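You operate a simulated robot arm through the tools that you are given. There is no shell and no other tool. Be economical: measure what you need, move in short steps, check, and stop when the job is done.

You are at the controls of a simulated two-armed robot. One attempt, no reset.

Task
Pick up the yellow cartridge with one hand, pass it to the other hand and put it on the right end of the ice tank top.
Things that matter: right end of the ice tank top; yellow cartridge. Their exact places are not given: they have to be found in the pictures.

Only the result counts: the job must be done as asked and must still hold three seconds after the hand-in. Knocking over, shifting, dropping, spilling or breaking anything else fails it.

Robot
Two 7-joint arms with two-finger parallel grippers on one trunk, on a base that drives. Base frame: it is fixed to the floor where the robot stands at the start and does not move with it; the origin is under the middle of the robot, x ahead of it, y to its left, z up. Lengths are in cm, angles in rad, forces in N, time in s.
The left shoulder is at the start at [5, 16.5, 87.5], the right one opposite. With the tool pointing down near the work surface each hand reaches from about 10 to 54 cm from the robot's upright axis, wherever it stands, measured 20 degrees to its own side. Places, roughly: right end of the ice tank top [120, 100, 70]; yellow cartridge (7x7x28 cm) [50, -10, 40]. Payload 3.91 kg a hand.
The TCP of each hand is the grasp point between the finger pads, 3 cm short of the fingertips. In the tool frame z runs along the fingers and y along their closing line. The gripper opens to 11 cm. The fingers are 2 cm wide and 1 cm thick; the gripper's body (4.8 by 11.2 cm) begins 5.5 cm behind the TCP.
Orientation is that of the tool frame in the base frame, as a unit quaternion [w, x, y, z]. With the fingers straight down and closing along the base's y, the tool's x points along the base's -x, its y along +y and its z along -z.

Tools
- The arms move only by the tool step_arm. It takes "left_steps", "right_steps" or both (then of equal length, played together; a hand with none holds still); each is a list of rows, each a list of 7 numbers: the turn, a rotation vector about the tool's x, y, z in units of 90 degrees (1.0 is 90 degrees), then the shift along the tool's x, y, z in units of 150 mm (1.0 is 150 mm), then the gripper command, from -1 (fully open) to 1 (shut), values between in proportion. In form: [[rx, ry, rz, tx, ty, tz, hand], ...]. A call has 1 to 12 rows; each row is the pose to reach, as a shift and turn from the pose commanded when the call began, along the tool's axes at that moment. A call with a number of a shift or a turn outside -1 to 1 is refused whole. A row lasts 0.2 s, in which the tool goes at most 5 cm and 0.15 rad; a call with a longer step from one row to the next is refused whole, and so is a gripper value outside its range. A pose out of reach is approached as far as the arm can. The call stops where the force on the tool passes 40 N (or 10 N more than at its start, if that is more) or the arm is blocked; 0.2 s more then pass. Each finger travels about 4.5 cm/s and halts on what it meets, pressing with about 30 N; the grip force reading is that of the motor and also rises with nothing between the fingers. The clock runs only during rows and for 0.2 s after the last one: add rows that repeat a pose to give the fingers time. The reply holds the time, the measured pose of the TCP, the force on the tool along the base axes, the opening and the grip force, in the units named above and with some noise, with the torque about the TCP (base axes, N m) and any sound that the robot's microphone picked up, and new pictures: "views" is both (left out), scene, wrist or none (wrist: the cameras of the hands that moved).
- Cameras (640 x 400 px; columns grow to the right, rows downward): "scene" is now at [7.19, -2.17, 101.41]; the picture's right is [-0.44, -0.90, 0.00], its down [-0.81, 0.40, -0.42] and it looks along [0.38, -0.19, -0.91] (base axes); focal length 256 px, centre (320, 200). "left" rides on the left gripper at [7.2, -1.7, -10.3] in its tool frame; the picture's right is [0.23, 0.97, 0.00], its down [-0.76, 0.18, -0.62] and it looks along [-0.61, 0.14, 0.78] (tool axes); focal length 222 px, centre (320, 200). "right" rides on the right gripper at [7.3, 1.7, -10.3] in its tool frame; the picture's right is [-0.23, 0.97, 0.00], its down [-0.76, -0.18, -0.62] and it looks along [-0.61, -0.14, 0.78] (tool axes); focal length 222 px, centre (320, 200).
- move_column(by): slides the trunk up (or, below 0, down) by that many cm; the arms and the scene camera ride with it, the base frame stays. It gives what a move gives, with no picture.
- drive_base(legs): drives the robot by 1 to 6 legs, each [ahead, left, turn to the left] in cm, cm and rad, along the robot's own axes; the way and the turn of a leg run together, so that a leg with both is an arc; at most 150 cm and 3.142 rad a leg. The arms and the cameras ride along, it lands a little off, and it stops where it bumps. It gives what a move gives, and a new picture of the scene camera.
- pan_tilt(pan, tilt): turns the head with the scene camera to pan (to the left, within 1.396 rad either way) and tilt (down, from -0.506 to 1.204), counted from straight ahead of the robot. It gives what a move gives, and a new picture of the scene camera.
- pixel_to_xyz(camera, pixels): for up to 12 pixels [column, row] of the newest picture of that camera ("zoom" is the newest enlarged one), the place [x, y, z] in the base frame of the surface seen there, good to about 0.3 cm, but the place of the scene camera against the robot may be out by one fixed shift of up to 1.8 cm in any direction. It takes no simulated time.
- close_up(camera, box): a new picture of the part [left, top, right, bottom] of that camera's present view, enlarged. It takes no simulated time.
- sign_off(): hands the job in; it is judged then, once.

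Keep the steps short. Do not move on a guess: measure, check each grasp and each placing, and mend mistakes. In all there are 80 turns and 260 pictures (those below and enlarged ones count). Leave the grippers open and the arms clear of the work at the hand-in unless told otherwise, and finish with a single line.

The tools are called after "Request:" as name(argument=value, ...) on one line, values as JSON. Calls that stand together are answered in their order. step_arm: Moves the arms, as the interface text tells. Its arguments: {"type":"object","properties":{"left_steps":{"type":"array","items":{"type":"array","items":{"type":"number"}}},"right_steps":{"type":"array","items":{"type":"array","items":{"type":"number"}}},"views":{"type":"string","enum":["both","scene","wrist","none"]}},"required":[]} The other tools are called the same way: move_column (by) slides the trunk up or down; drive_base (legs) drives the base; pan_tilt (pan, tilt) turns the head that bears the scene camera; pixel_to_xyz (camera, pixels) gives the place of the surface under pixels of a picture; close_up (camera, box) takes an enlarged picture of a part of a camera's view; sign_off () hands the job in.

At the start:

```text
time_s: 0.0
left_position: [34.61, 6.87, 55.37]
left_tcp_rot: [0.0, 0.001, 1.0, 0.003]
left_ft_force: [-0.2, -0.2, -0.5]
left_wrist_torque: [0.02, 0.01, 0.0]
left_opening: 10.98
left_grasp_force: 0.0
right_position: [33.96, -24.07, 52.09]
right_tcp_rot: [0.0, -0.001, 1.0, 0.0]
right_ft_force: [-0.1, 0.1, 0.8]
right_wrist_torque: [0.01, 0.02, 0.03]
right_opening: 10.99
right_grasp_force: 0.1
trunk travel left (down, up): [-10.0, 40.3]
robot x, y, heading: [-0.19, 0.08, 0.002]
head pan, tilt: [-0.459, 1.134]
```

scene: 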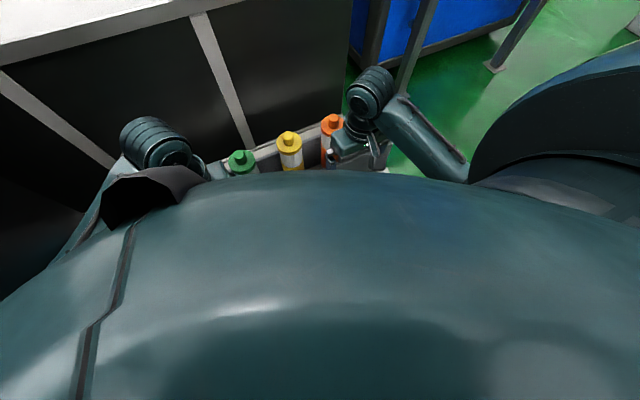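
right: 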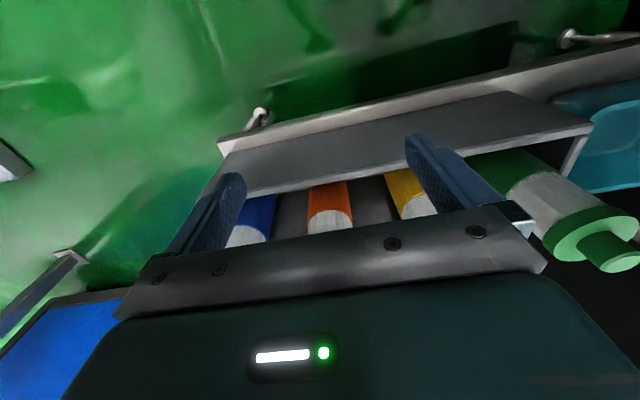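
left: 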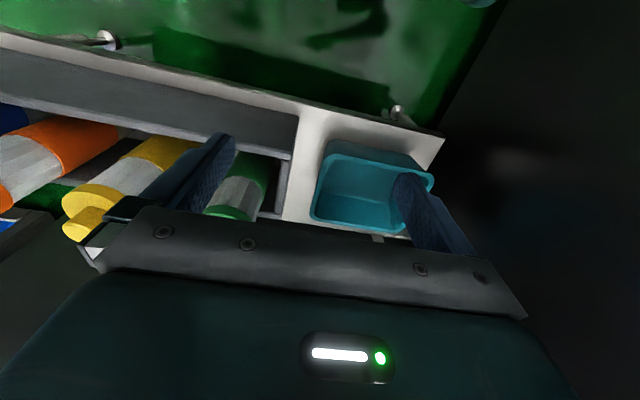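

I see green, yellow and orange cartridges near (240,160), (290,145), (332,125). First I enlarge and measure them.

Request:
close_up(camera="scene", box=[200, 90, 400, 215])

Request:
pixel_to_xyz(camera="scene", pixels=[[289, 135], [289, 143], [240, 156], [332, 119], [292, 160], [262, 152], [310, 140], [300, 155]])

Request:
pixel_to_xyz(camera="left", pixels=[[85, 225], [95, 198], [120, 170], [170, 148], [370, 200], [300, 200], [270, 160], [60, 130]])

Request:
pan_tilt(pan=0.7, tilt=0.35)

```text
3.20 times, centred on (300, 152) of scene
```

zoom: 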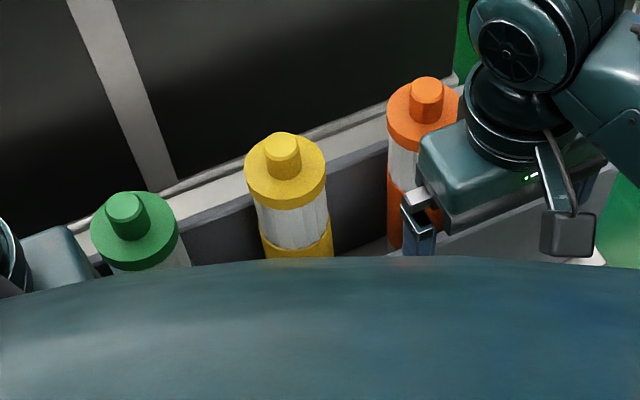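

```text
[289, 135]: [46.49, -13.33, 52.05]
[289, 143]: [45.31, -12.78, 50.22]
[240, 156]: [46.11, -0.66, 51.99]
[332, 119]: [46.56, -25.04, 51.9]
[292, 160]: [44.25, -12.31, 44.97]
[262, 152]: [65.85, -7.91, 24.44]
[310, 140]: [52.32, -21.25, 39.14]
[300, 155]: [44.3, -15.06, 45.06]
```

```text
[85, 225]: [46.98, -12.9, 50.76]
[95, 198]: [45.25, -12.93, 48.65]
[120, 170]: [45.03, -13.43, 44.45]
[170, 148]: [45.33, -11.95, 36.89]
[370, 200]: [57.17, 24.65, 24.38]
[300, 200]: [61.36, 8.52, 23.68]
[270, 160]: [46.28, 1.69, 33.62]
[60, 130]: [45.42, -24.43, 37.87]
```

```text
time_s: 1.4
left_position: [34.64, 6.91, 55.94]
left_tcp_rot: [0.001, 0.001, 1.0, 0.003]
left_ft_force: [-0.2, 0.1, 0.3]
left_wrist_torque: [0.0, 0.02, 0.01]
left_opening: 11.0
left_grasp_force: 0.3
right_position: [33.9, -24.16, 52.54]
right_tcp_rot: [0.0, -0.001, 1.0, 0.0]
right_ft_force: [0.3, 0.2, 0.0]
right_wrist_torque: [0.0, 0.03, -0.01]
right_opening: 10.98
right_grasp_force: 0.0
trunk travel left (down, up): [-10.0, 40.3]
robot x, y, heading: [-0.09, -0.24, -0.004]
head pan, tilt: [0.7, 0.351]
```

scene: 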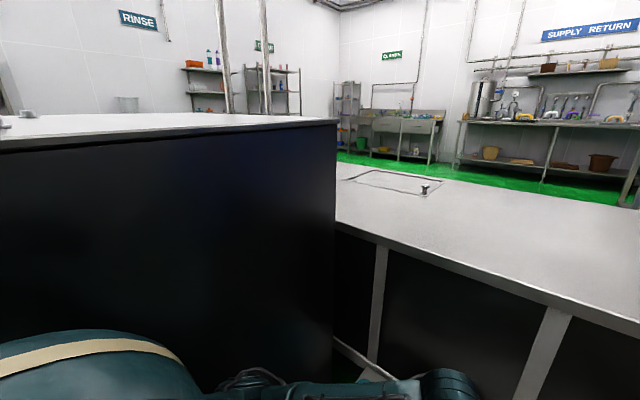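

The picture shows a tall dark body at left and a lower white top ahead. I measure these to find the ice tank.

Request:
pixel_to_xyz(camera="scene", pixels=[[330, 122], [20, 145], [200, 122], [340, 215], [500, 270], [425, 190], [360, 175], [630, 325], [630, 220], [335, 128], [335, 350], [345, 165]])

Request:
pan_tilt(pan=-0.1, tilt=0.5)

Request:
pan_tilt(pan=1.35, tilt=0.4)

```text
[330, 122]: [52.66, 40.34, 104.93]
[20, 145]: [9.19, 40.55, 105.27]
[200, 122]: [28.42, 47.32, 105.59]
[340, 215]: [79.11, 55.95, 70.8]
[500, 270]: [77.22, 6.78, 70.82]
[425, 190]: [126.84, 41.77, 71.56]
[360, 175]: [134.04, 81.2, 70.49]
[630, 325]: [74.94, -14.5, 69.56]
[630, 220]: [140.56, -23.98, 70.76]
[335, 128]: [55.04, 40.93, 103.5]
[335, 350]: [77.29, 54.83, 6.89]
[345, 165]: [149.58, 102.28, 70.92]
```

```text
time_s: 2.5
left_position: [34.57, 6.99, 55.82]
left_tcp_rot: [0.001, 0.001, 1.0, 0.004]
left_ft_force: [0.0, -0.5, 0.9]
left_wrist_torque: [0.0, -0.02, -0.01]
left_opening: 10.95
left_grasp_force: 0.1
right_position: [33.91, -24.14, 52.49]
right_tcp_rot: [0.0, 0.0, 1.0, -0.001]
right_ft_force: [-0.6, -0.8, -0.1]
right_wrist_torque: [-0.02, 0.0, -0.01]
right_opening: 10.99
right_grasp_force: 0.0
trunk travel left (down, up): [-10.0, 40.3]
robot x, y, heading: [0.17, -0.32, -0.001]
head pan, tilt: [-0.099, 0.499]
```

scene: 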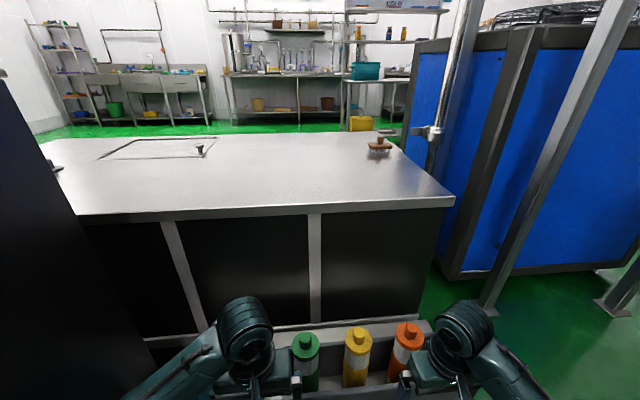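

```text
time_s: 4.1
left_position: [34.65, 6.97, 55.85]
left_tcp_rot: [0.001, 0.001, 1.0, 0.003]
left_ft_force: [-0.1, -0.8, -0.1]
left_wrist_torque: [-0.04, 0.01, 0.02]
left_opening: 11.01
left_grasp_force: 0.1
right_position: [33.93, -24.25, 52.46]
right_tcp_rot: [0.001, 0.0, 1.0, 0.0]
right_ft_force: [-0.4, 0.6, -0.4]
right_wrist_torque: [-0.03, 0.0, 0.01]
right_opening: 11.01
right_grasp_force: 0.0
trunk travel left (down, up): [-10.0, 40.3]
robot x, y, heading: [0.39, -0.04, -0.001]
head pan, tilt: [1.349, 0.4]
```

scene: 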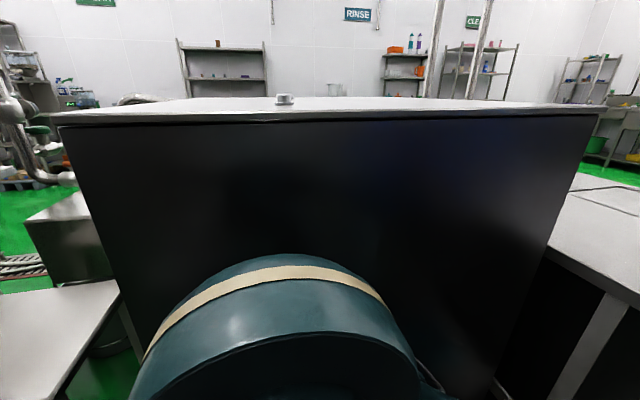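

The low white top (z≈71, x 77–150) reaches to y≈100, so it fits the rough place. I raise the trunk to see over the tall tank and find its ends and the way there.

Request:
move_column(by=40)

Request:
pan_tilt(pan=0.6, tilt=0.5)

Request:
pixel_to_xyz(camera="scene", pixels=[[320, 100], [250, 100], [400, 100], [320, 150], [250, 150], [400, 150], [500, 200]])

Request:
pan_tilt(pan=1.39, tilt=0.5)

Request:
pan_tilt(pan=-0.7, tilt=0.5)

```text
time_s: 7.9
left_position: [34.61, 6.96, 95.87]
left_tcp_rot: [0.001, 0.001, 1.0, 0.003]
left_ft_force: [-0.2, -0.3, -0.3]
left_wrist_torque: [0.02, 0.01, -0.02]
left_opening: 11.02
left_grasp_force: 0.1
right_position: [33.91, -24.2, 92.46]
right_tcp_rot: [0.001, 0.0, 1.0, 0.0]
right_ft_force: [-0.5, -0.5, -0.7]
right_wrist_torque: [-0.01, 0.0, -0.01]
right_opening: 11.0
right_grasp_force: 0.1
trunk travel left (down, up): [-50.0, 0.3]
robot x, y, heading: [-0.04, -0.24, -0.002]
head pan, tilt: [1.349, 0.4]
```

```text
time_s: 9.0
left_position: [34.62, 6.97, 95.82]
left_tcp_rot: [0.0, 0.001, 1.0, 0.003]
left_ft_force: [-1.0, 0.4, -0.4]
left_wrist_torque: [-0.01, 0.01, 0.0]
left_opening: 10.99
left_grasp_force: 0.0
right_position: [33.93, -24.29, 92.56]
right_tcp_rot: [0.0, 0.001, 1.0, 0.0]
right_ft_force: [-0.4, 0.1, -0.3]
right_wrist_torque: [0.01, 0.03, 0.02]
right_opening: 10.99
right_grasp_force: 0.0
trunk travel left (down, up): [-50.0, 0.3]
robot x, y, heading: [0.08, -0.25, 0.003]
head pan, tilt: [0.6, 0.499]
```

scene: 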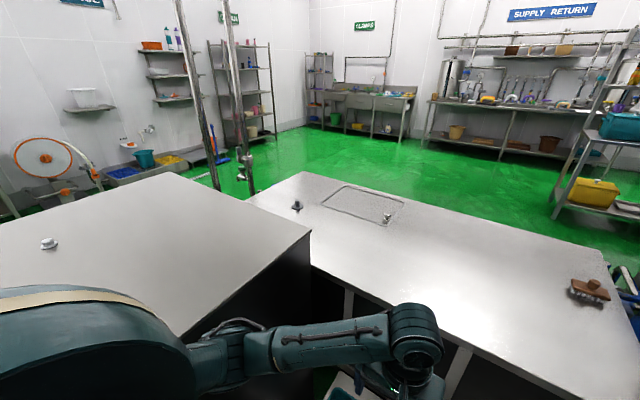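

```text
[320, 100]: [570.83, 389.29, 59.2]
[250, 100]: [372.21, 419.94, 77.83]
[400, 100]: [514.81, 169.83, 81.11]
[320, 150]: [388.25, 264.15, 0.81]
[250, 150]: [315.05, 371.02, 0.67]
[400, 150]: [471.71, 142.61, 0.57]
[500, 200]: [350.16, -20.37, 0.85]
```

```text
time_s: 10.1
left_position: [34.67, 6.92, 95.79]
left_tcp_rot: [0.001, 0.0, 1.0, 0.003]
left_ft_force: [-0.5, 0.7, 0.1]
left_wrist_torque: [0.0, 0.02, 0.0]
left_opening: 11.02
left_grasp_force: 0.2
right_position: [33.9, -24.23, 92.51]
right_tcp_rot: [0.0, 0.0, 1.0, 0.0]
right_ft_force: [0.2, 0.1, -0.2]
right_wrist_torque: [0.0, 0.01, 0.04]
right_opening: 11.0
right_grasp_force: 0.1
trunk travel left (down, up): [-50.0, 0.3]
robot x, y, heading: [0.11, 0.06, 0.002]
head pan, tilt: [1.389, 0.499]
```

scene: 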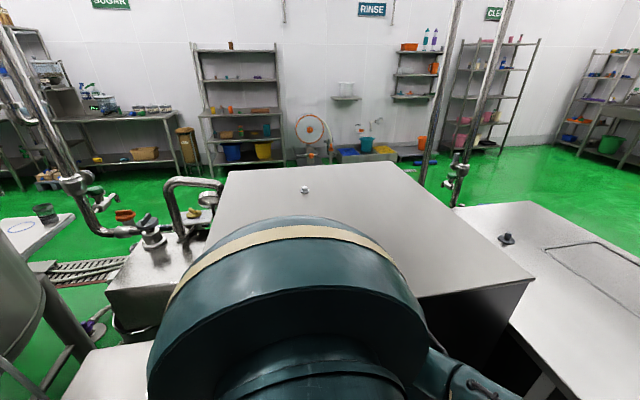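

```text
time_s: 12.1
left_position: [34.64, 6.84, 95.78]
left_tcp_rot: [0.001, 0.001, 1.0, 0.002]
left_ft_force: [0.4, 0.3, -1.3]
left_wrist_torque: [0.01, 0.01, 0.0]
left_opening: 10.99
left_grasp_force: 0.0
right_position: [34.02, -24.21, 92.5]
right_tcp_rot: [0.0, 0.0, 1.0, 0.0]
right_ft_force: [0.3, 0.1, -0.5]
right_wrist_torque: [-0.03, 0.02, 0.01]
right_opening: 10.99
right_grasp_force: 0.0
trunk travel left (down, up): [-50.0, 0.3]
robot x, y, heading: [-0.08, 0.09, -0.005]
head pan, tilt: [-0.7, 0.499]
```

scene: 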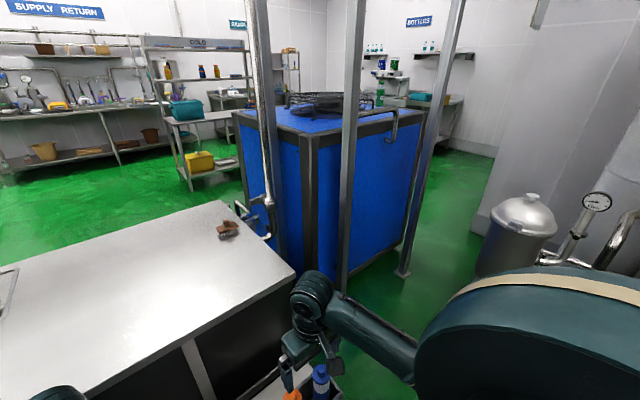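

I measure the right-hand gap in this picture: tank corners, poles, blue box.

Request:
pixel_to_xyz(camera="scene", pixels=[[293, 276], [218, 203], [228, 230], [345, 285], [403, 272], [312, 240], [300, 130], [240, 115], [270, 235], [235, 180], [450, 200], [310, 300]])

Request:
pan_tilt(pan=0.6, tilt=0.55)

Request:
pixel_to_xyz(camera="scene", pixels=[[303, 158], [250, 183], [310, 218], [180, 160], [297, 190], [325, 188], [400, 190], [385, 212], [604, 238], [590, 275], [252, 170], [205, 158]])

```text
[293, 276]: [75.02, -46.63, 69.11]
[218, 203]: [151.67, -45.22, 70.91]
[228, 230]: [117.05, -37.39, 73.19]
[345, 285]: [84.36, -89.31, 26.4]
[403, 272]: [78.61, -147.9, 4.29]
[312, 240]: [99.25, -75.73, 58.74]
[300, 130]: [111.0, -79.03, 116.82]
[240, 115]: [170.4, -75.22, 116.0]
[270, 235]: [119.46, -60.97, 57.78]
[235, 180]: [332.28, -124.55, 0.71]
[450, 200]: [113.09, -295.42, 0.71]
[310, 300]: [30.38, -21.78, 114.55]
```

```text
time_s: 13.6
left_position: [34.64, 6.89, 95.86]
left_tcp_rot: [0.001, 0.002, 1.0, 0.002]
left_ft_force: [0.2, 0.8, 0.4]
left_wrist_torque: [0.04, -0.03, 0.01]
left_opening: 11.0
left_grasp_force: 0.1
right_position: [33.82, -24.15, 92.47]
right_tcp_rot: [0.0, 0.0, 1.0, 0.0]
right_ft_force: [-0.1, 0.3, 0.4]
right_wrist_torque: [-0.01, 0.0, -0.03]
right_opening: 10.98
right_grasp_force: 0.1
trunk travel left (down, up): [-50.0, 0.3]
robot x, y, heading: [0.15, -0.08, -0.003]
head pan, tilt: [0.6, 0.55]
```

scene: 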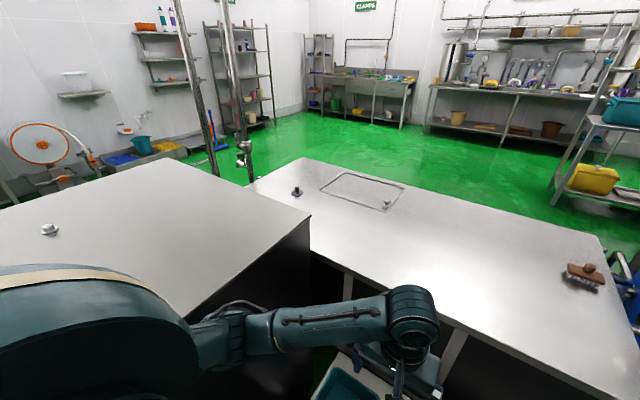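

```text
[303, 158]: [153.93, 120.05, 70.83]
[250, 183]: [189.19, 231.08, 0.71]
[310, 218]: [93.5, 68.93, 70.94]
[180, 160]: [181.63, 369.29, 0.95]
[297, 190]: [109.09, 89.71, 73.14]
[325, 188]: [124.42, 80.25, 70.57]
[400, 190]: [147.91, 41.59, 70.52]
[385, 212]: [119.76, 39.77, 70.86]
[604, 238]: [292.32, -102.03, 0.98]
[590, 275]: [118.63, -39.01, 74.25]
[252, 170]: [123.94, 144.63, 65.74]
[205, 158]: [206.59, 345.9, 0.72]
```

The tank top spans x 75–153, y −47…120; its +y end is beyond the hatch (y>82) with a knob at (109, 90). The way there must go around the blue box. I look to the right to measure that way.

Request:
pan_tilt(pan=-1.2, tilt=0.6)

Request:
pixel_to_xyz(camera="scene", pixels=[[100, 100], [160, 100], [225, 60], [230, 200], [250, 160], [300, 150], [300, 220], [350, 200], [280, 110], [420, 250], [200, 250], [280, 80]])

```text
time_s: 15.4
left_position: [34.64, 6.99, 95.65]
left_tcp_rot: [0.001, 0.001, 1.0, 0.003]
left_ft_force: [-0.4, -0.4, 0.6]
left_wrist_torque: [0.01, -0.02, 0.03]
left_opening: 11.01
left_grasp_force: 0.0
right_position: [33.92, -24.25, 92.46]
right_tcp_rot: [0.0, 0.0, 1.0, 0.0]
right_ft_force: [-0.9, 1.4, 0.3]
right_wrist_torque: [-0.01, 0.0, 0.02]
right_opening: 11.02
right_grasp_force: 0.0
trunk travel left (down, up): [-50.0, 0.3]
robot x, y, heading: [0.03, -0.02, 0.004]
head pan, tilt: [-1.201, 0.6]
```

scene: 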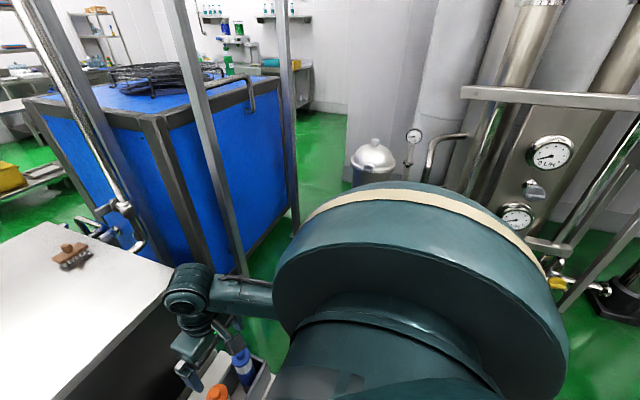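

```text
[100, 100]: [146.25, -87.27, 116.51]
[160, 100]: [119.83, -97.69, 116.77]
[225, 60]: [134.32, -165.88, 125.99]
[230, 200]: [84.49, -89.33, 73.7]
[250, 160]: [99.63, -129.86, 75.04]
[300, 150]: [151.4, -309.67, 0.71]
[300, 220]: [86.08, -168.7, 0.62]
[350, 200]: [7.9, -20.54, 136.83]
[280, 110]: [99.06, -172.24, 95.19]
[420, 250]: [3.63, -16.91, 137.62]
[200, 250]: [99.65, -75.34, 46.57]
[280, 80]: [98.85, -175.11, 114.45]
```

I measure the kettle, pillar and floor in the passage beyond the blue box.

Request:
pixel_to_xyz(camera="scene", pixels=[[360, 170], [372, 155], [395, 100], [350, 120], [320, 130], [310, 180], [305, 118], [325, 100], [299, 90], [540, 240], [600, 300], [300, 30]])

Request:
close_up(camera="scene", box=[240, 40, 460, 180])

```text
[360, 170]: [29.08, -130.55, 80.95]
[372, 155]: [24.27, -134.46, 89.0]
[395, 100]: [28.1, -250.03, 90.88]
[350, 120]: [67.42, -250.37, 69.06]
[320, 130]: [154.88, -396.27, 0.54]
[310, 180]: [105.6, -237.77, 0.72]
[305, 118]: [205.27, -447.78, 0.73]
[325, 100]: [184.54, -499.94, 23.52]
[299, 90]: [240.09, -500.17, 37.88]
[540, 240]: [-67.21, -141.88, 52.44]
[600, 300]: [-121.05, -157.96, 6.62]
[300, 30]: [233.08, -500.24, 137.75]
```

```text
2.86 times, centred on (350, 110) of scene
```

zoom: 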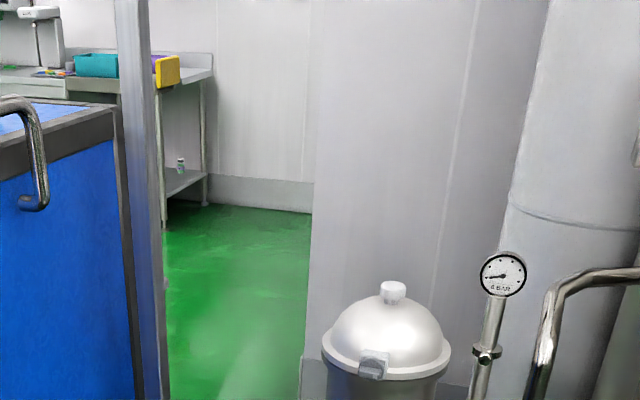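

The passage past the kettle is tight (about 40 cm). I check the left/rear way as well.

Request:
pan_tilt(pan=1.39, tilt=0.6)

Request:
pixel_to_xyz(camera="scene", pixels=[[80, 340], [120, 355], [30, 230], [20, 200], [130, 250], [110, 270], [230, 140], [425, 150], [530, 245], [20, 130], [165, 150], [90, 200]])

Request:
close_up(camera="scene", box=[0, 80, 260, 400])

```text
time_s: 17.7
left_position: [34.72, 6.94, 95.87]
left_tcp_rot: [0.001, 0.001, 1.0, 0.003]
left_ft_force: [0.6, 0.4, -0.4]
left_wrist_torque: [-0.01, 0.04, 0.01]
left_opening: 11.02
left_grasp_force: 0.1
right_position: [33.96, -24.19, 92.55]
right_tcp_rot: [0.0, 0.0, 1.0, 0.0]
right_ft_force: [-0.2, -0.1, 0.1]
right_wrist_torque: [0.0, 0.01, 0.02]
right_opening: 10.97
right_grasp_force: 0.2
trunk travel left (down, up): [-50.0, 0.3]
robot x, y, heading: [-0.22, -0.22, -0.003]
head pan, tilt: [1.389, 0.6]
```

scene: 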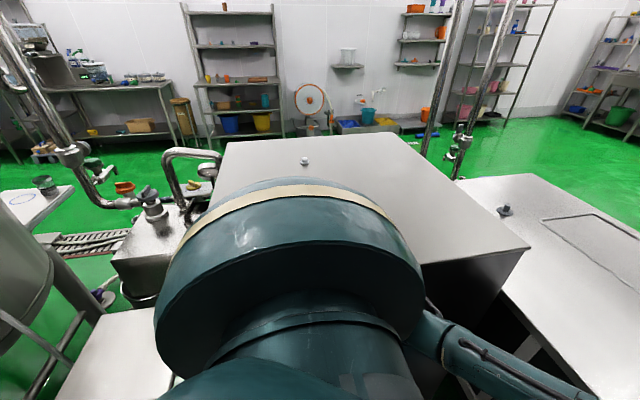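

```text
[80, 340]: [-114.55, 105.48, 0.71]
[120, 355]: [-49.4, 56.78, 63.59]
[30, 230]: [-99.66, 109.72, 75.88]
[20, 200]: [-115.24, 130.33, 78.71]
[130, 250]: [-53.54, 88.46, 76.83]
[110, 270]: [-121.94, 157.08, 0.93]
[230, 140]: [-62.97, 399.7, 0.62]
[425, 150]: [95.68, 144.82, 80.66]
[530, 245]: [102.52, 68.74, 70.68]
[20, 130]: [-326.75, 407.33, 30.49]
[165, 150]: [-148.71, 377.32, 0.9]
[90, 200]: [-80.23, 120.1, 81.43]
```

```text
1.25 times, centred on (130, 240) of scene
```

zoom: 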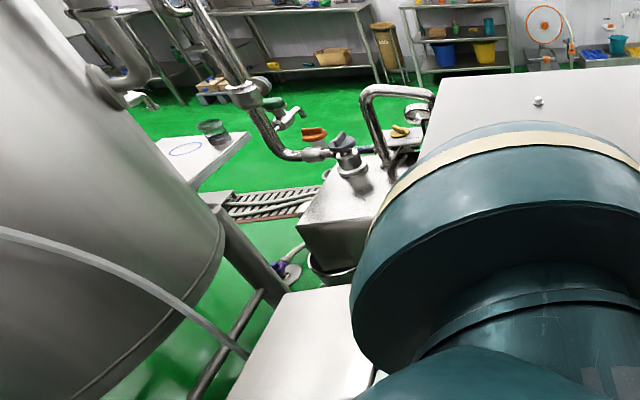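

The left rear looks cluttered. I look rear-right, and further down at left.

Request:
pan_tilt(pan=-1.39, tilt=0.35)

Request:
pixel_to_xyz(camera="scene", pixels=[[560, 220], [620, 220], [500, 190], [520, 100], [460, 100], [600, 150], [290, 90], [272, 60], [272, 110], [200, 130], [215, 60], [245, 130]])

Request:
pan_tilt(pan=1.39, tilt=1.1)

Request:
pan_tilt(pan=-1.1, tilt=1.2)

```text
time_s: 20.2
left_position: [34.55, 6.88, 95.82]
left_tcp_rot: [0.001, 0.001, 1.0, 0.002]
left_ft_force: [0.8, 0.6, 0.1]
left_wrist_torque: [0.04, -0.02, -0.01]
left_opening: 11.0
left_grasp_force: 0.1
right_position: [33.83, -24.15, 92.48]
right_tcp_rot: [0.0, 0.0, 1.0, 0.001]
right_ft_force: [-1.2, -0.2, 0.3]
right_wrist_torque: [0.02, -0.01, 0.0]
right_opening: 11.0
right_grasp_force: 0.1
trunk travel left (down, up): [-50.0, 0.3]
robot x, y, heading: [-0.15, 0.23, 0.0]
head pan, tilt: [-1.389, 0.351]
```

scene: 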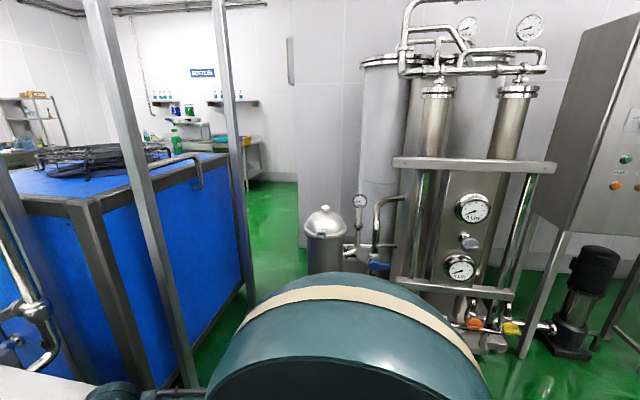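

```text
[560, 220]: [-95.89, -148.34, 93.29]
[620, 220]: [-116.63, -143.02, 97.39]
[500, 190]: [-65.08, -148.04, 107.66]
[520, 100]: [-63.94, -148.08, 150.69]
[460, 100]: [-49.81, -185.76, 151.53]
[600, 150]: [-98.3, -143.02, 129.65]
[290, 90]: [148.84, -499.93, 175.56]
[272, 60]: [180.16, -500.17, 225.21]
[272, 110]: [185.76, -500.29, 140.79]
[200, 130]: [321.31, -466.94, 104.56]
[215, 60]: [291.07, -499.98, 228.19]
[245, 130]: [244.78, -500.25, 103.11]
```

```text
time_s: 22.6
left_position: [34.6, 6.94, 95.89]
left_tcp_rot: [0.0, 0.0, 1.0, 0.003]
left_ft_force: [0.4, 0.0, -0.4]
left_wrist_torque: [-0.01, 0.01, -0.02]
left_opening: 11.0
left_grasp_force: 0.1
right_position: [33.92, -24.24, 92.48]
right_tcp_rot: [0.0, -0.001, 1.0, 0.0]
right_ft_force: [0.4, 0.4, -0.4]
right_wrist_torque: [0.02, 0.01, -0.01]
right_opening: 11.0
right_grasp_force: 0.1
trunk travel left (down, up): [-50.0, 0.3]
robot x, y, heading: [0.04, 0.21, -0.002]
head pan, tilt: [1.389, 1.1]
```

scene: 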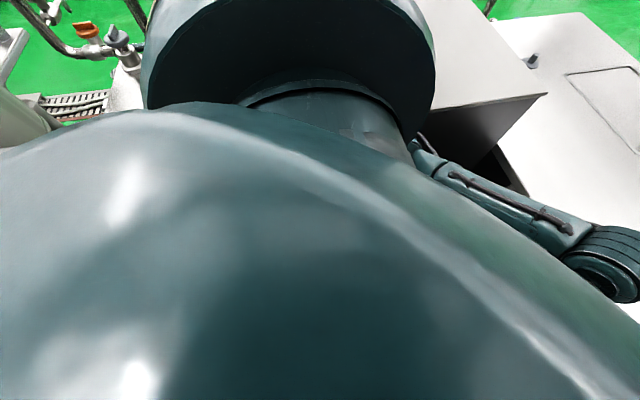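

```text
time_s: 24.9
left_position: [34.67, 6.96, 95.93]
left_tcp_rot: [0.001, 0.0, 1.0, 0.002]
left_ft_force: [0.7, -0.4, -0.5]
left_wrist_torque: [-0.01, -0.02, 0.01]
left_opening: 11.01
left_grasp_force: 0.0
right_position: [33.98, -24.18, 92.47]
right_tcp_rot: [0.001, 0.0, 1.0, 0.0]
right_ft_force: [0.2, 0.4, -0.2]
right_wrist_torque: [0.03, -0.01, 0.0]
right_opening: 11.01
right_grasp_force: 0.1
trunk travel left (down, up): [-50.0, 0.3]
robot x, y, heading: [0.11, 0.17, 0.002]
head pan, tilt: [-1.1, 1.201]
```

scene: 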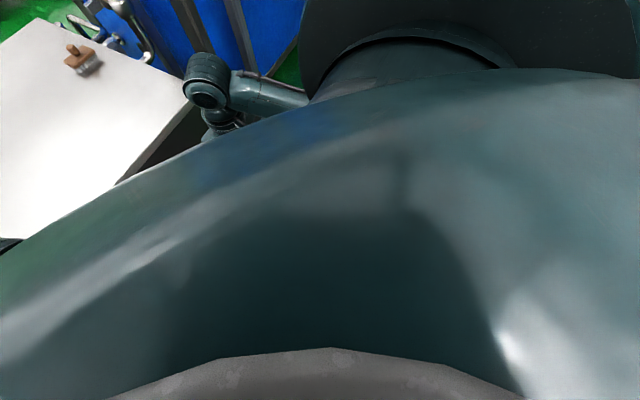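

Both sides checked; I'll pick first. Cartridge axis ≈ (48.4, −12.8), top z≈52, neighbours 12 cm away. I lower the trunk 30 so the right hand is at z≈62, above the tops, and then move it over the cartridge.

Request:
move_column(by=-30)

Request:
step_arm(right_steps=[[0, 0, 0, -0.24, 0.19, 0, -1], [0, 0, 0, -0.48, 0.38, 0, -1], [0, 0, 0, -0.72, 0.57, 0, -1], [0, 0, 0, -0.96, 0.76, 0, -1], [0, 0, 0, -0.96, 0.76, 0, -1]], views="wrist")

Request:
pan_tilt(pan=-0.25, tilt=0.75)

```text
time_s: 27.9
left_position: [34.58, 7.04, 65.79]
left_tcp_rot: [0.001, 0.0, 1.0, 0.003]
left_ft_force: [0.5, 0.4, 0.6]
left_wrist_torque: [0.05, -0.01, -0.04]
left_opening: 11.01
left_grasp_force: 0.1
right_position: [33.94, -24.2, 62.53]
right_tcp_rot: [0.001, 0.0, 1.0, 0.0]
right_ft_force: [0.2, 0.4, -0.6]
right_wrist_torque: [0.01, 0.05, 0.02]
right_opening: 10.99
right_grasp_force: 0.2
trunk travel left (down, up): [-20.0, 30.3]
robot x, y, heading: [0.0, -0.16, 0.002]
head pan, tilt: [-1.1, 1.201]
```

```text
time_s: 29.1
left_position: [34.7, 6.99, 65.82]
left_tcp_rot: [0.0, 0.002, 1.0, 0.002]
left_ft_force: [0.1, -0.6, 0.0]
left_wrist_torque: [0.0, -0.02, -0.02]
left_opening: 11.0
left_grasp_force: 0.1
right_position: [48.46, -12.67, 62.63]
right_tcp_rot: [0.001, 0.0, 1.0, 0.0]
right_ft_force: [0.7, 0.3, 0.6]
right_wrist_torque: [-0.03, 0.0, -0.02]
right_opening: 11.0
right_grasp_force: 0.0
trunk travel left (down, up): [-20.0, 30.3]
robot x, y, heading: [-0.26, 0.1, 0.002]
head pan, tilt: [-1.1, 1.201]
```

right: 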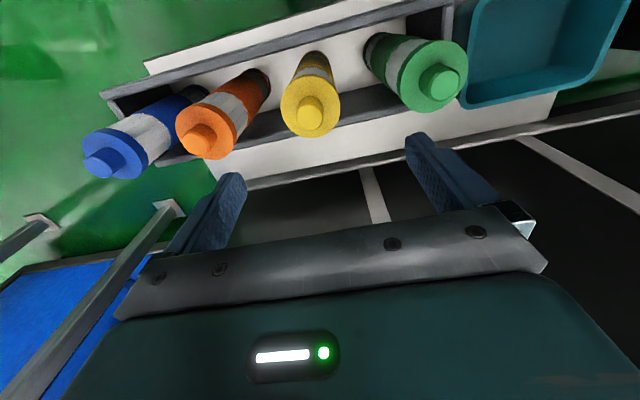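

```text
time_s: 30.2
left_position: [34.65, 6.95, 65.85]
left_tcp_rot: [0.001, 0.001, 1.0, 0.003]
left_ft_force: [0.6, 0.0, 0.0]
left_wrist_torque: [0.0, 0.01, 0.0]
left_opening: 10.98
left_grasp_force: 0.0
right_position: [48.45, -12.87, 62.59]
right_tcp_rot: [0.001, 0.0, 1.0, 0.0]
right_ft_force: [0.3, -0.1, 0.6]
right_wrist_torque: [0.01, -0.01, 0.0]
right_opening: 10.98
right_grasp_force: 0.0
trunk travel left (down, up): [-20.0, 30.3]
robot x, y, heading: [-0.17, -0.0, -0.002]
head pan, tilt: [-0.25, 0.75]
```

scene: 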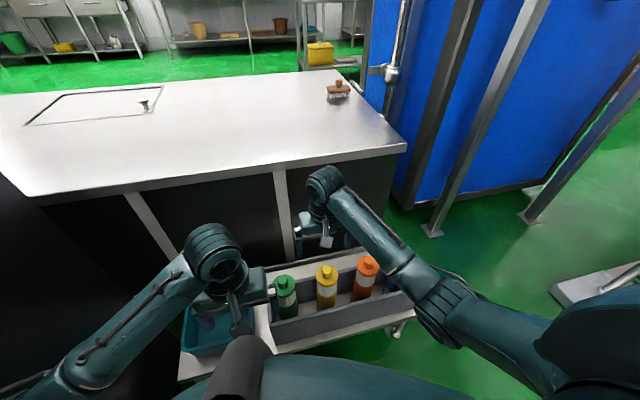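

The knob shows at (312,112) in the wrist picture, near where the point under the TCP should appear. I measure it with the right camera.

Request:
pixel_to_xyz(camera="right", pixels=[[312, 112], [300, 112], [324, 112], [312, 124], [312, 98], [284, 105], [340, 98], [311, 134], [330, 78], [435, 90], [210, 140]])

```text
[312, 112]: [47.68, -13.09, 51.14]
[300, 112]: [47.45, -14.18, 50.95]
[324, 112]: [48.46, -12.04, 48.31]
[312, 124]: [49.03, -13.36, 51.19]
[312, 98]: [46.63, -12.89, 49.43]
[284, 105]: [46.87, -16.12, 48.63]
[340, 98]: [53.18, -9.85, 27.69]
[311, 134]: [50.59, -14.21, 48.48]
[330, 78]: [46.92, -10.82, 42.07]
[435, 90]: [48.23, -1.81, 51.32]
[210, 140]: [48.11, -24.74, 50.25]
```

Knob top is (48.1, −13.1, 51.1), cap top z 48.4. I shift slightly and descend 15 cm with the fingers open, straddling the cap.

Request:
step_arm(right_steps=[[0, 0, 0, 0.01, -0.02, 0.2, -1], [0, 0, 0, 0.01, -0.02, 0.4, -1], [0, 0, 0, 0.01, -0.02, 0.6, -1], [0, 0, 0, 0.01, -0.02, 0.8, -1], [0, 0, 0, 0.01, -0.02, 1.0, -1], [0, 0, 0, 0.01, -0.02, 1.0, -1]])

```text
time_s: 31.6
left_position: [34.66, 7.01, 65.87]
left_tcp_rot: [0.001, 0.0, 1.0, 0.002]
left_ft_force: [0.3, 0.3, 0.0]
left_wrist_torque: [0.01, 0.0, 0.0]
left_opening: 11.0
left_grasp_force: 0.0
right_position: [48.21, -12.9, 47.34]
right_tcp_rot: [0.001, 0.0, 1.0, -0.001]
right_ft_force: [0.1, 0.5, 0.3]
right_wrist_torque: [0.02, -0.02, 0.0]
right_opening: 10.98
right_grasp_force: 0.1
trunk travel left (down, up): [-20.0, 30.3]
robot x, y, heading: [0.15, -0.18, -0.002]
head pan, tilt: [-0.25, 0.75]
```

scene: 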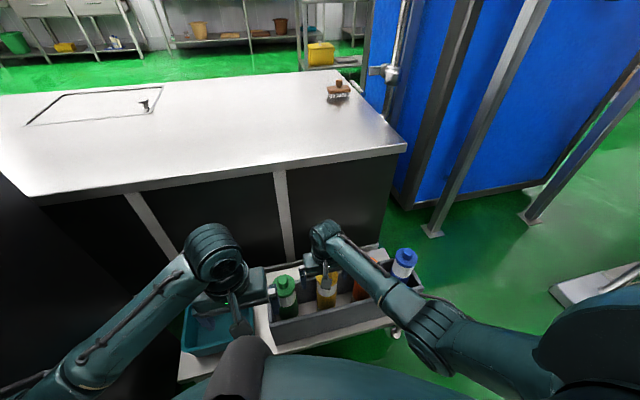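
right: 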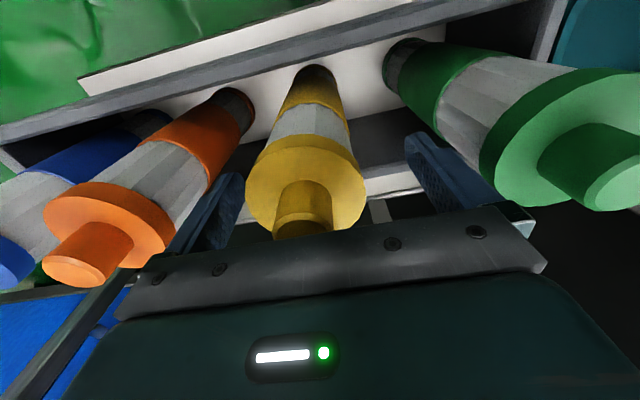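

The cap is between the fingers, slightly left of centre. I shift 0.4 cm to −y, lower 0.8 cm more, then close.

Request:
step_arm(right_steps=[[0, 0, 0, 0, -0.027, 0.053, -1], [0, 0, 0, 0, -0.027, 0.053, 0], [0, 0, 0, 0, -0.027, 0.053, 1], [0, 0, 0, 0, -0.027, 0.053, 1], [0, 0, 0, 0, -0.027, 0.053, 1], [0, 0, 0, 0, -0.027, 0.053, 1], [0, 0, 0, 0, -0.027, 0.053, 1]], views="wrist")

```text
time_s: 33.2
left_position: [34.69, 6.94, 65.88]
left_tcp_rot: [0.001, 0.001, 1.0, 0.003]
left_ft_force: [-0.2, -0.3, 0.7]
left_wrist_torque: [0.01, -0.01, 0.0]
left_opening: 10.99
left_grasp_force: 0.1
right_position: [48.2, -13.35, 46.67]
right_tcp_rot: [0.0, 0.0, 1.0, 0.001]
right_ft_force: [-0.2, -0.1, 0.4]
right_wrist_torque: [0.03, 0.04, 0.0]
right_opening: 6.3
right_grasp_force: 30.0
trunk travel left (down, up): [-20.0, 30.3]
robot x, y, heading: [-0.09, 0.04, -0.0]
head pan, tilt: [-0.25, 0.75]
```

right: 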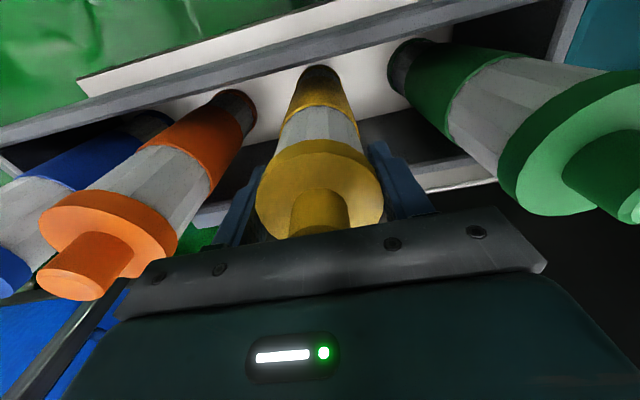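

Gripped at 6.3 cm with 30 N. I lift 4 cm to check the hold.

Request:
step_arm(right_steps=[[0, 0, 0, 0, 0, -0.1, 1], [0, 0, 0, 0, 0, -0.27, 1], [0, 0, 0, 0, 0, -0.27, 1]], views="wrist")

Request:
move_column(by=28)

Request:
pan_tilt(pan=-0.1, tilt=0.75)

```text
time_s: 34.0
left_position: [34.66, 6.97, 65.89]
left_tcp_rot: [0.001, 0.001, 1.0, 0.003]
left_ft_force: [0.0, 0.0, -0.7]
left_wrist_torque: [0.0, 0.0, -0.01]
left_opening: 10.99
left_grasp_force: 0.0
right_position: [48.07, -13.49, 50.53]
right_tcp_rot: [0.0, 0.0, 1.0, 0.0]
right_ft_force: [-0.1, -0.4, -1.7]
right_wrist_torque: [0.0, 0.01, 0.02]
right_opening: 6.31
right_grasp_force: 29.9
trunk travel left (down, up): [-20.0, 30.3]
robot x, y, heading: [0.1, 0.38, -0.002]
head pan, tilt: [-0.25, 0.75]
```

right: 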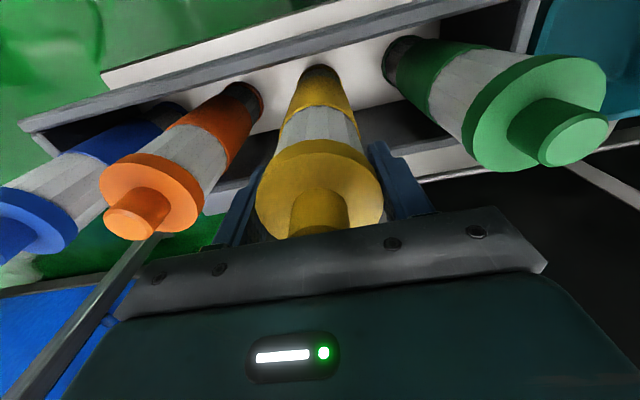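

```text
time_s: 36.9
left_position: [34.71, 6.93, 93.83]
left_tcp_rot: [0.002, 0.001, 1.0, 0.002]
left_ft_force: [-0.3, 0.1, -0.5]
left_wrist_torque: [0.01, 0.0, 0.01]
left_opening: 10.98
left_grasp_force: 0.0
right_position: [48.28, -13.53, 78.69]
right_tcp_rot: [0.0, 0.0, 1.0, -0.001]
right_ft_force: [0.4, -0.3, -1.2]
right_wrist_torque: [-0.01, 0.0, -0.01]
right_opening: 6.31
right_grasp_force: 30.2
trunk travel left (down, up): [-48.0, 2.3]
robot x, y, heading: [0.1, 0.32, -0.0]
head pan, tilt: [-0.25, 0.75]
```

```text
time_s: 37.6
left_position: [34.77, 6.99, 93.81]
left_tcp_rot: [0.001, 0.001, 1.0, 0.002]
left_ft_force: [-0.1, 0.6, 0.8]
left_wrist_torque: [0.02, -0.03, -0.01]
left_opening: 11.0
left_grasp_force: 0.1
right_position: [48.18, -13.48, 78.69]
right_tcp_rot: [0.0, -0.001, 1.0, 0.0]
right_ft_force: [-0.7, -0.4, -1.1]
right_wrist_torque: [0.0, 0.01, -0.01]
right_opening: 6.31
right_grasp_force: 30.4
trunk travel left (down, up): [-48.0, 2.3]
robot x, y, heading: [-0.08, 0.3, -0.0]
head pan, tilt: [-0.099, 0.75]
```

scene: 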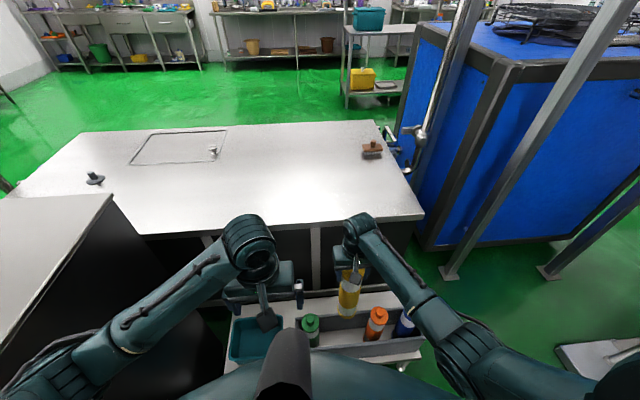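

The cartridge hangs cleanly (weight ~0.2 kg). There's a flat pale thing at right (600,365); I measure it and the floor there to know the way.

Request:
pixel_to_xyz(camera="scene", pixels=[[600, 365], [565, 350], [630, 345], [585, 390], [450, 272], [548, 272], [400, 365], [240, 360], [100, 195], [450, 320], [348, 310], [352, 280]])

Request:
pan_tilt(pan=-1.0, tilt=0.85)

```text
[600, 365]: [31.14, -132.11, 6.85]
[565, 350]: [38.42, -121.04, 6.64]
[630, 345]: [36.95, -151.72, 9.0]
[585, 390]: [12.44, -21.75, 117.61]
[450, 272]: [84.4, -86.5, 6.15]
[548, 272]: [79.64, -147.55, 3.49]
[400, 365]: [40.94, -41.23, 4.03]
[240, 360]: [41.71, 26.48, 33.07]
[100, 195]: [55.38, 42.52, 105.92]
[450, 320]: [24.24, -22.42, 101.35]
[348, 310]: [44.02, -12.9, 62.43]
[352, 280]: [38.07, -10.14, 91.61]
```

```text
time_s: 38.8
left_position: [34.74, 6.89, 93.72]
left_tcp_rot: [0.0, 0.001, 1.0, 0.002]
left_ft_force: [0.1, -0.4, 0.8]
left_wrist_torque: [0.01, -0.02, 0.0]
left_opening: 11.03
left_grasp_force: 0.0
right_position: [48.16, -13.49, 78.65]
right_tcp_rot: [0.0, 0.0, 1.0, 0.0]
right_ft_force: [-0.5, 0.4, -0.4]
right_wrist_torque: [0.0, 0.0, -0.03]
right_opening: 6.29
right_grasp_force: 29.4
trunk travel left (down, up): [-48.0, 2.3]
robot x, y, heading: [-0.05, -0.27, 0.002]
head pan, tilt: [-1.0, 0.85]
```

scene: 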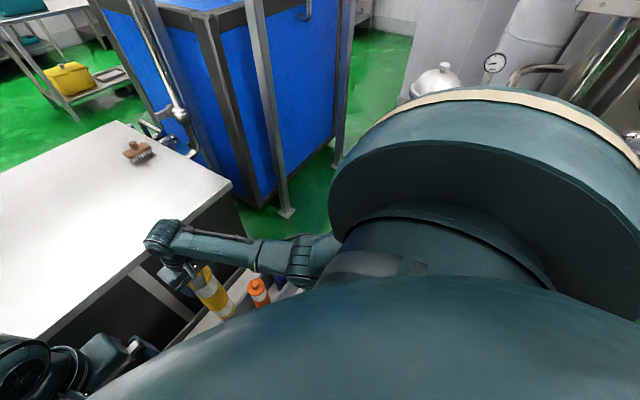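

The skid's plinth edge at x≈40 and the pole foot at x≈76 leave ~36 cm. I need to see behind the robot. First I raise and retract the held cartridge, then turn the robot right in place.

Request:
step_arm(right_steps=[[0, 0, 0, 0, 0, -0.3, 1], [0, 0, 0, 0, 0, -0.6, 1], [0, 0, 0, 0.2, -0.1, -0.8, 1], [0, 0, 0, 0.5, -0.2, -0.8, 1], [0, 0, 0, 0.8, -0.3, -0.8, 1], [0, 0, 0, 0.8, -0.3, -0.8, 1]], views="none")

Request:
drive_base(legs=[[0, 0, -1.2]])

Request:
pan_tilt(pan=-1.39, tilt=0.5)

```text
time_s: 40.2
left_position: [34.64, 7.01, 93.79]
left_tcp_rot: [0.001, 0.0, 1.0, 0.003]
left_ft_force: [0.3, 0.8, -0.2]
left_wrist_torque: [0.01, -0.02, 0.01]
left_opening: 11.01
left_grasp_force: 0.1
right_position: [36.13, -18.1, 90.45]
right_tcp_rot: [0.0, 0.0, 1.0, 0.0]
right_ft_force: [-0.7, 0.1, -1.3]
right_wrist_torque: [0.03, -0.02, -0.03]
right_opening: 6.33
right_grasp_force: 29.6
trunk travel left (down, up): [-48.0, 2.3]
robot x, y, heading: [0.07, 0.1, -0.002]
head pan, tilt: [-1.0, 0.85]
```

```text
time_s: 43.5
left_position: [19.27, -29.67, 93.87]
left_tcp_rot: [0.002, 0.562, 0.827, 0.002]
left_ft_force: [0.5, 0.5, -0.5]
left_wrist_torque: [-0.05, -0.02, 0.03]
left_opening: 11.01
left_grasp_force: 0.0
right_position: [-3.3, -40.35, 90.57]
right_tcp_rot: [0.0, 0.562, 0.827, 0.001]
right_ft_force: [0.4, 0.9, -1.2]
right_wrist_torque: [0.03, 0.03, -0.01]
right_opening: 6.3
right_grasp_force: 30.1
trunk travel left (down, up): [-48.0, 2.3]
robot x, y, heading: [-0.34, 0.08, -1.191]
head pan, tilt: [-1.0, 0.85]
```

scene: 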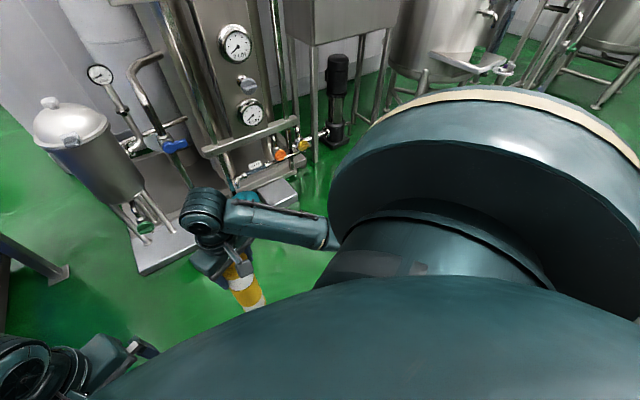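

```text
time_s: 44.4
left_position: [19.28, -29.63, 93.83]
left_tcp_rot: [0.001, 0.563, 0.827, 0.001]
left_ft_force: [-0.8, -0.3, -0.1]
left_wrist_torque: [0.0, 0.02, 0.04]
left_opening: 11.0
left_grasp_force: 0.0
right_position: [-3.31, -40.31, 90.46]
right_tcp_rot: [0.001, 0.562, 0.827, 0.001]
right_ft_force: [0.2, -0.1, -1.9]
right_wrist_torque: [0.0, -0.01, 0.01]
right_opening: 6.31
right_grasp_force: 30.0
trunk travel left (down, up): [-48.0, 2.3]
robot x, y, heading: [-0.07, -0.36, -1.195]
head pan, tilt: [-1.389, 0.499]
```

scene: 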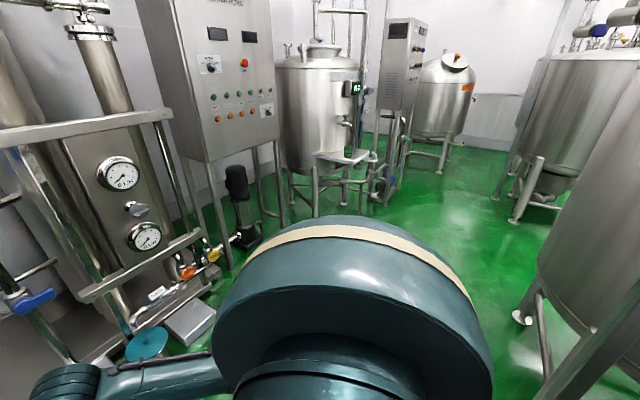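

Behind is an open aisle between tanks. I turn further to see the whole way toward −x and +y.

Request:
drive_base(legs=[[0, 0, -1.2]])

Request:
pan_tilt(pan=-0.6, tilt=0.4)

Request:
pixel_to_xyz(camera="scene", pixels=[[320, 200], [250, 200], [200, 200], [400, 200], [450, 250], [320, 260], [250, 260], [200, 260], [150, 260], [320, 160], [380, 160], [450, 160]])

Request:
pan_tilt(pan=-1.39, tilt=0.5)

```text
time_s: 47.9
left_position: [-21.34, -28.19, 93.85]
left_tcp_rot: [0.003, 0.935, 0.355, 0.0]
left_ft_force: [-0.9, -0.1, 0.3]
left_wrist_torque: [0.01, 0.02, -0.04]
left_opening: 11.01
left_grasp_force: 0.0
right_position: [-38.91, -10.61, 90.52]
right_tcp_rot: [0.0, 0.934, 0.356, 0.0]
right_ft_force: [-0.1, -0.1, -1.0]
right_wrist_torque: [-0.03, -0.03, -0.03]
right_opening: 6.3
right_grasp_force: 29.8
trunk travel left (down, up): [-48.0, 2.3]
robot x, y, heading: [0.13, -0.18, -2.411]
head pan, tilt: [-1.389, 0.499]
```

scene: 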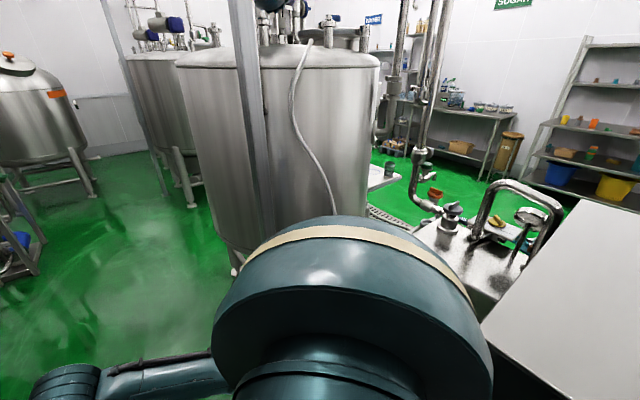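

```text
time_s: 49.0
left_position: [-21.32, -28.23, 93.9]
left_tcp_rot: [0.003, 0.935, 0.356, 0.0]
left_ft_force: [0.0, -1.4, 0.0]
left_wrist_torque: [0.04, -0.03, 0.01]
left_opening: 10.99
left_grasp_force: 0.0
right_position: [-39.04, -10.69, 90.51]
right_tcp_rot: [-0.001, 0.935, 0.355, 0.0]
right_ft_force: [-0.5, 0.5, -1.9]
right_wrist_torque: [-0.02, 0.02, 0.0]
right_opening: 6.34
right_grasp_force: 30.7
trunk travel left (down, up): [-48.0, 2.3]
robot x, y, heading: [-0.03, 0.0, -2.412]
head pan, tilt: [-0.6, 0.4]
```

scene: 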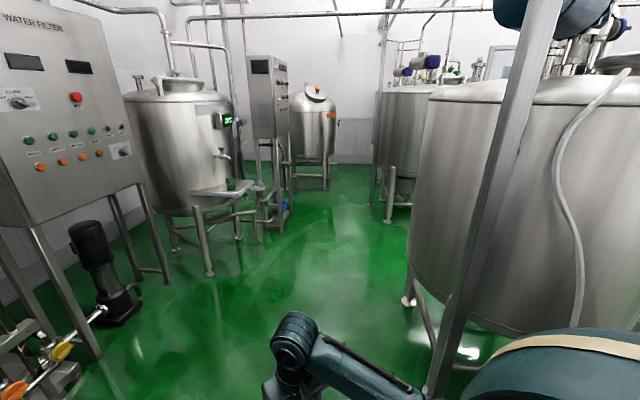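

```text
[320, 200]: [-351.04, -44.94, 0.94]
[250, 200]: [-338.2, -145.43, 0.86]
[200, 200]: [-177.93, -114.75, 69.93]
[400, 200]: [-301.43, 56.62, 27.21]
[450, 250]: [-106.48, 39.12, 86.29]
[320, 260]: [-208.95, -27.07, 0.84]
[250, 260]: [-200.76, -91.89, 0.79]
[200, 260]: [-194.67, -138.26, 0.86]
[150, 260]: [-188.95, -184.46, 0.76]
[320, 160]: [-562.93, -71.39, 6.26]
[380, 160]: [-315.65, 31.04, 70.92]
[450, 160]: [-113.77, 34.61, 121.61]
```

```text
time_s: 50.1
left_position: [-21.38, -28.36, 93.79]
left_tcp_rot: [0.003, 0.935, 0.355, 0.001]
left_ft_force: [0.9, 0.4, -0.6]
left_wrist_torque: [-0.02, -0.03, -0.03]
left_opening: 11.01
left_grasp_force: 0.2
right_position: [-39.01, -10.5, 90.54]
right_tcp_rot: [0.0, 0.934, 0.356, 0.001]
right_ft_force: [0.5, 0.8, -1.4]
right_wrist_torque: [-0.03, 0.0, -0.01]
right_opening: 6.29
right_grasp_force: 29.7
trunk travel left (down, up): [-48.0, 2.3]
robot x, y, heading: [0.1, -0.2, -2.412]
head pan, tilt: [-1.389, 0.499]
```

scene: 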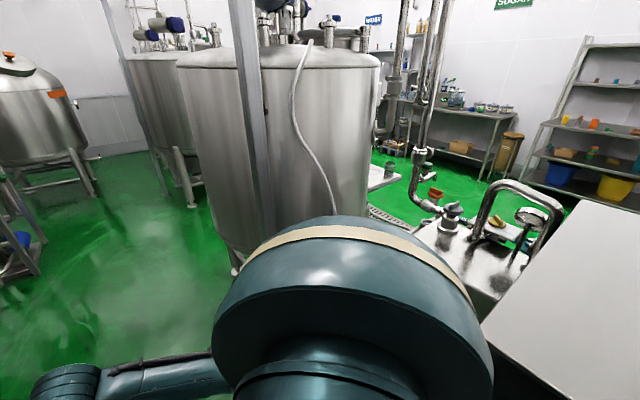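

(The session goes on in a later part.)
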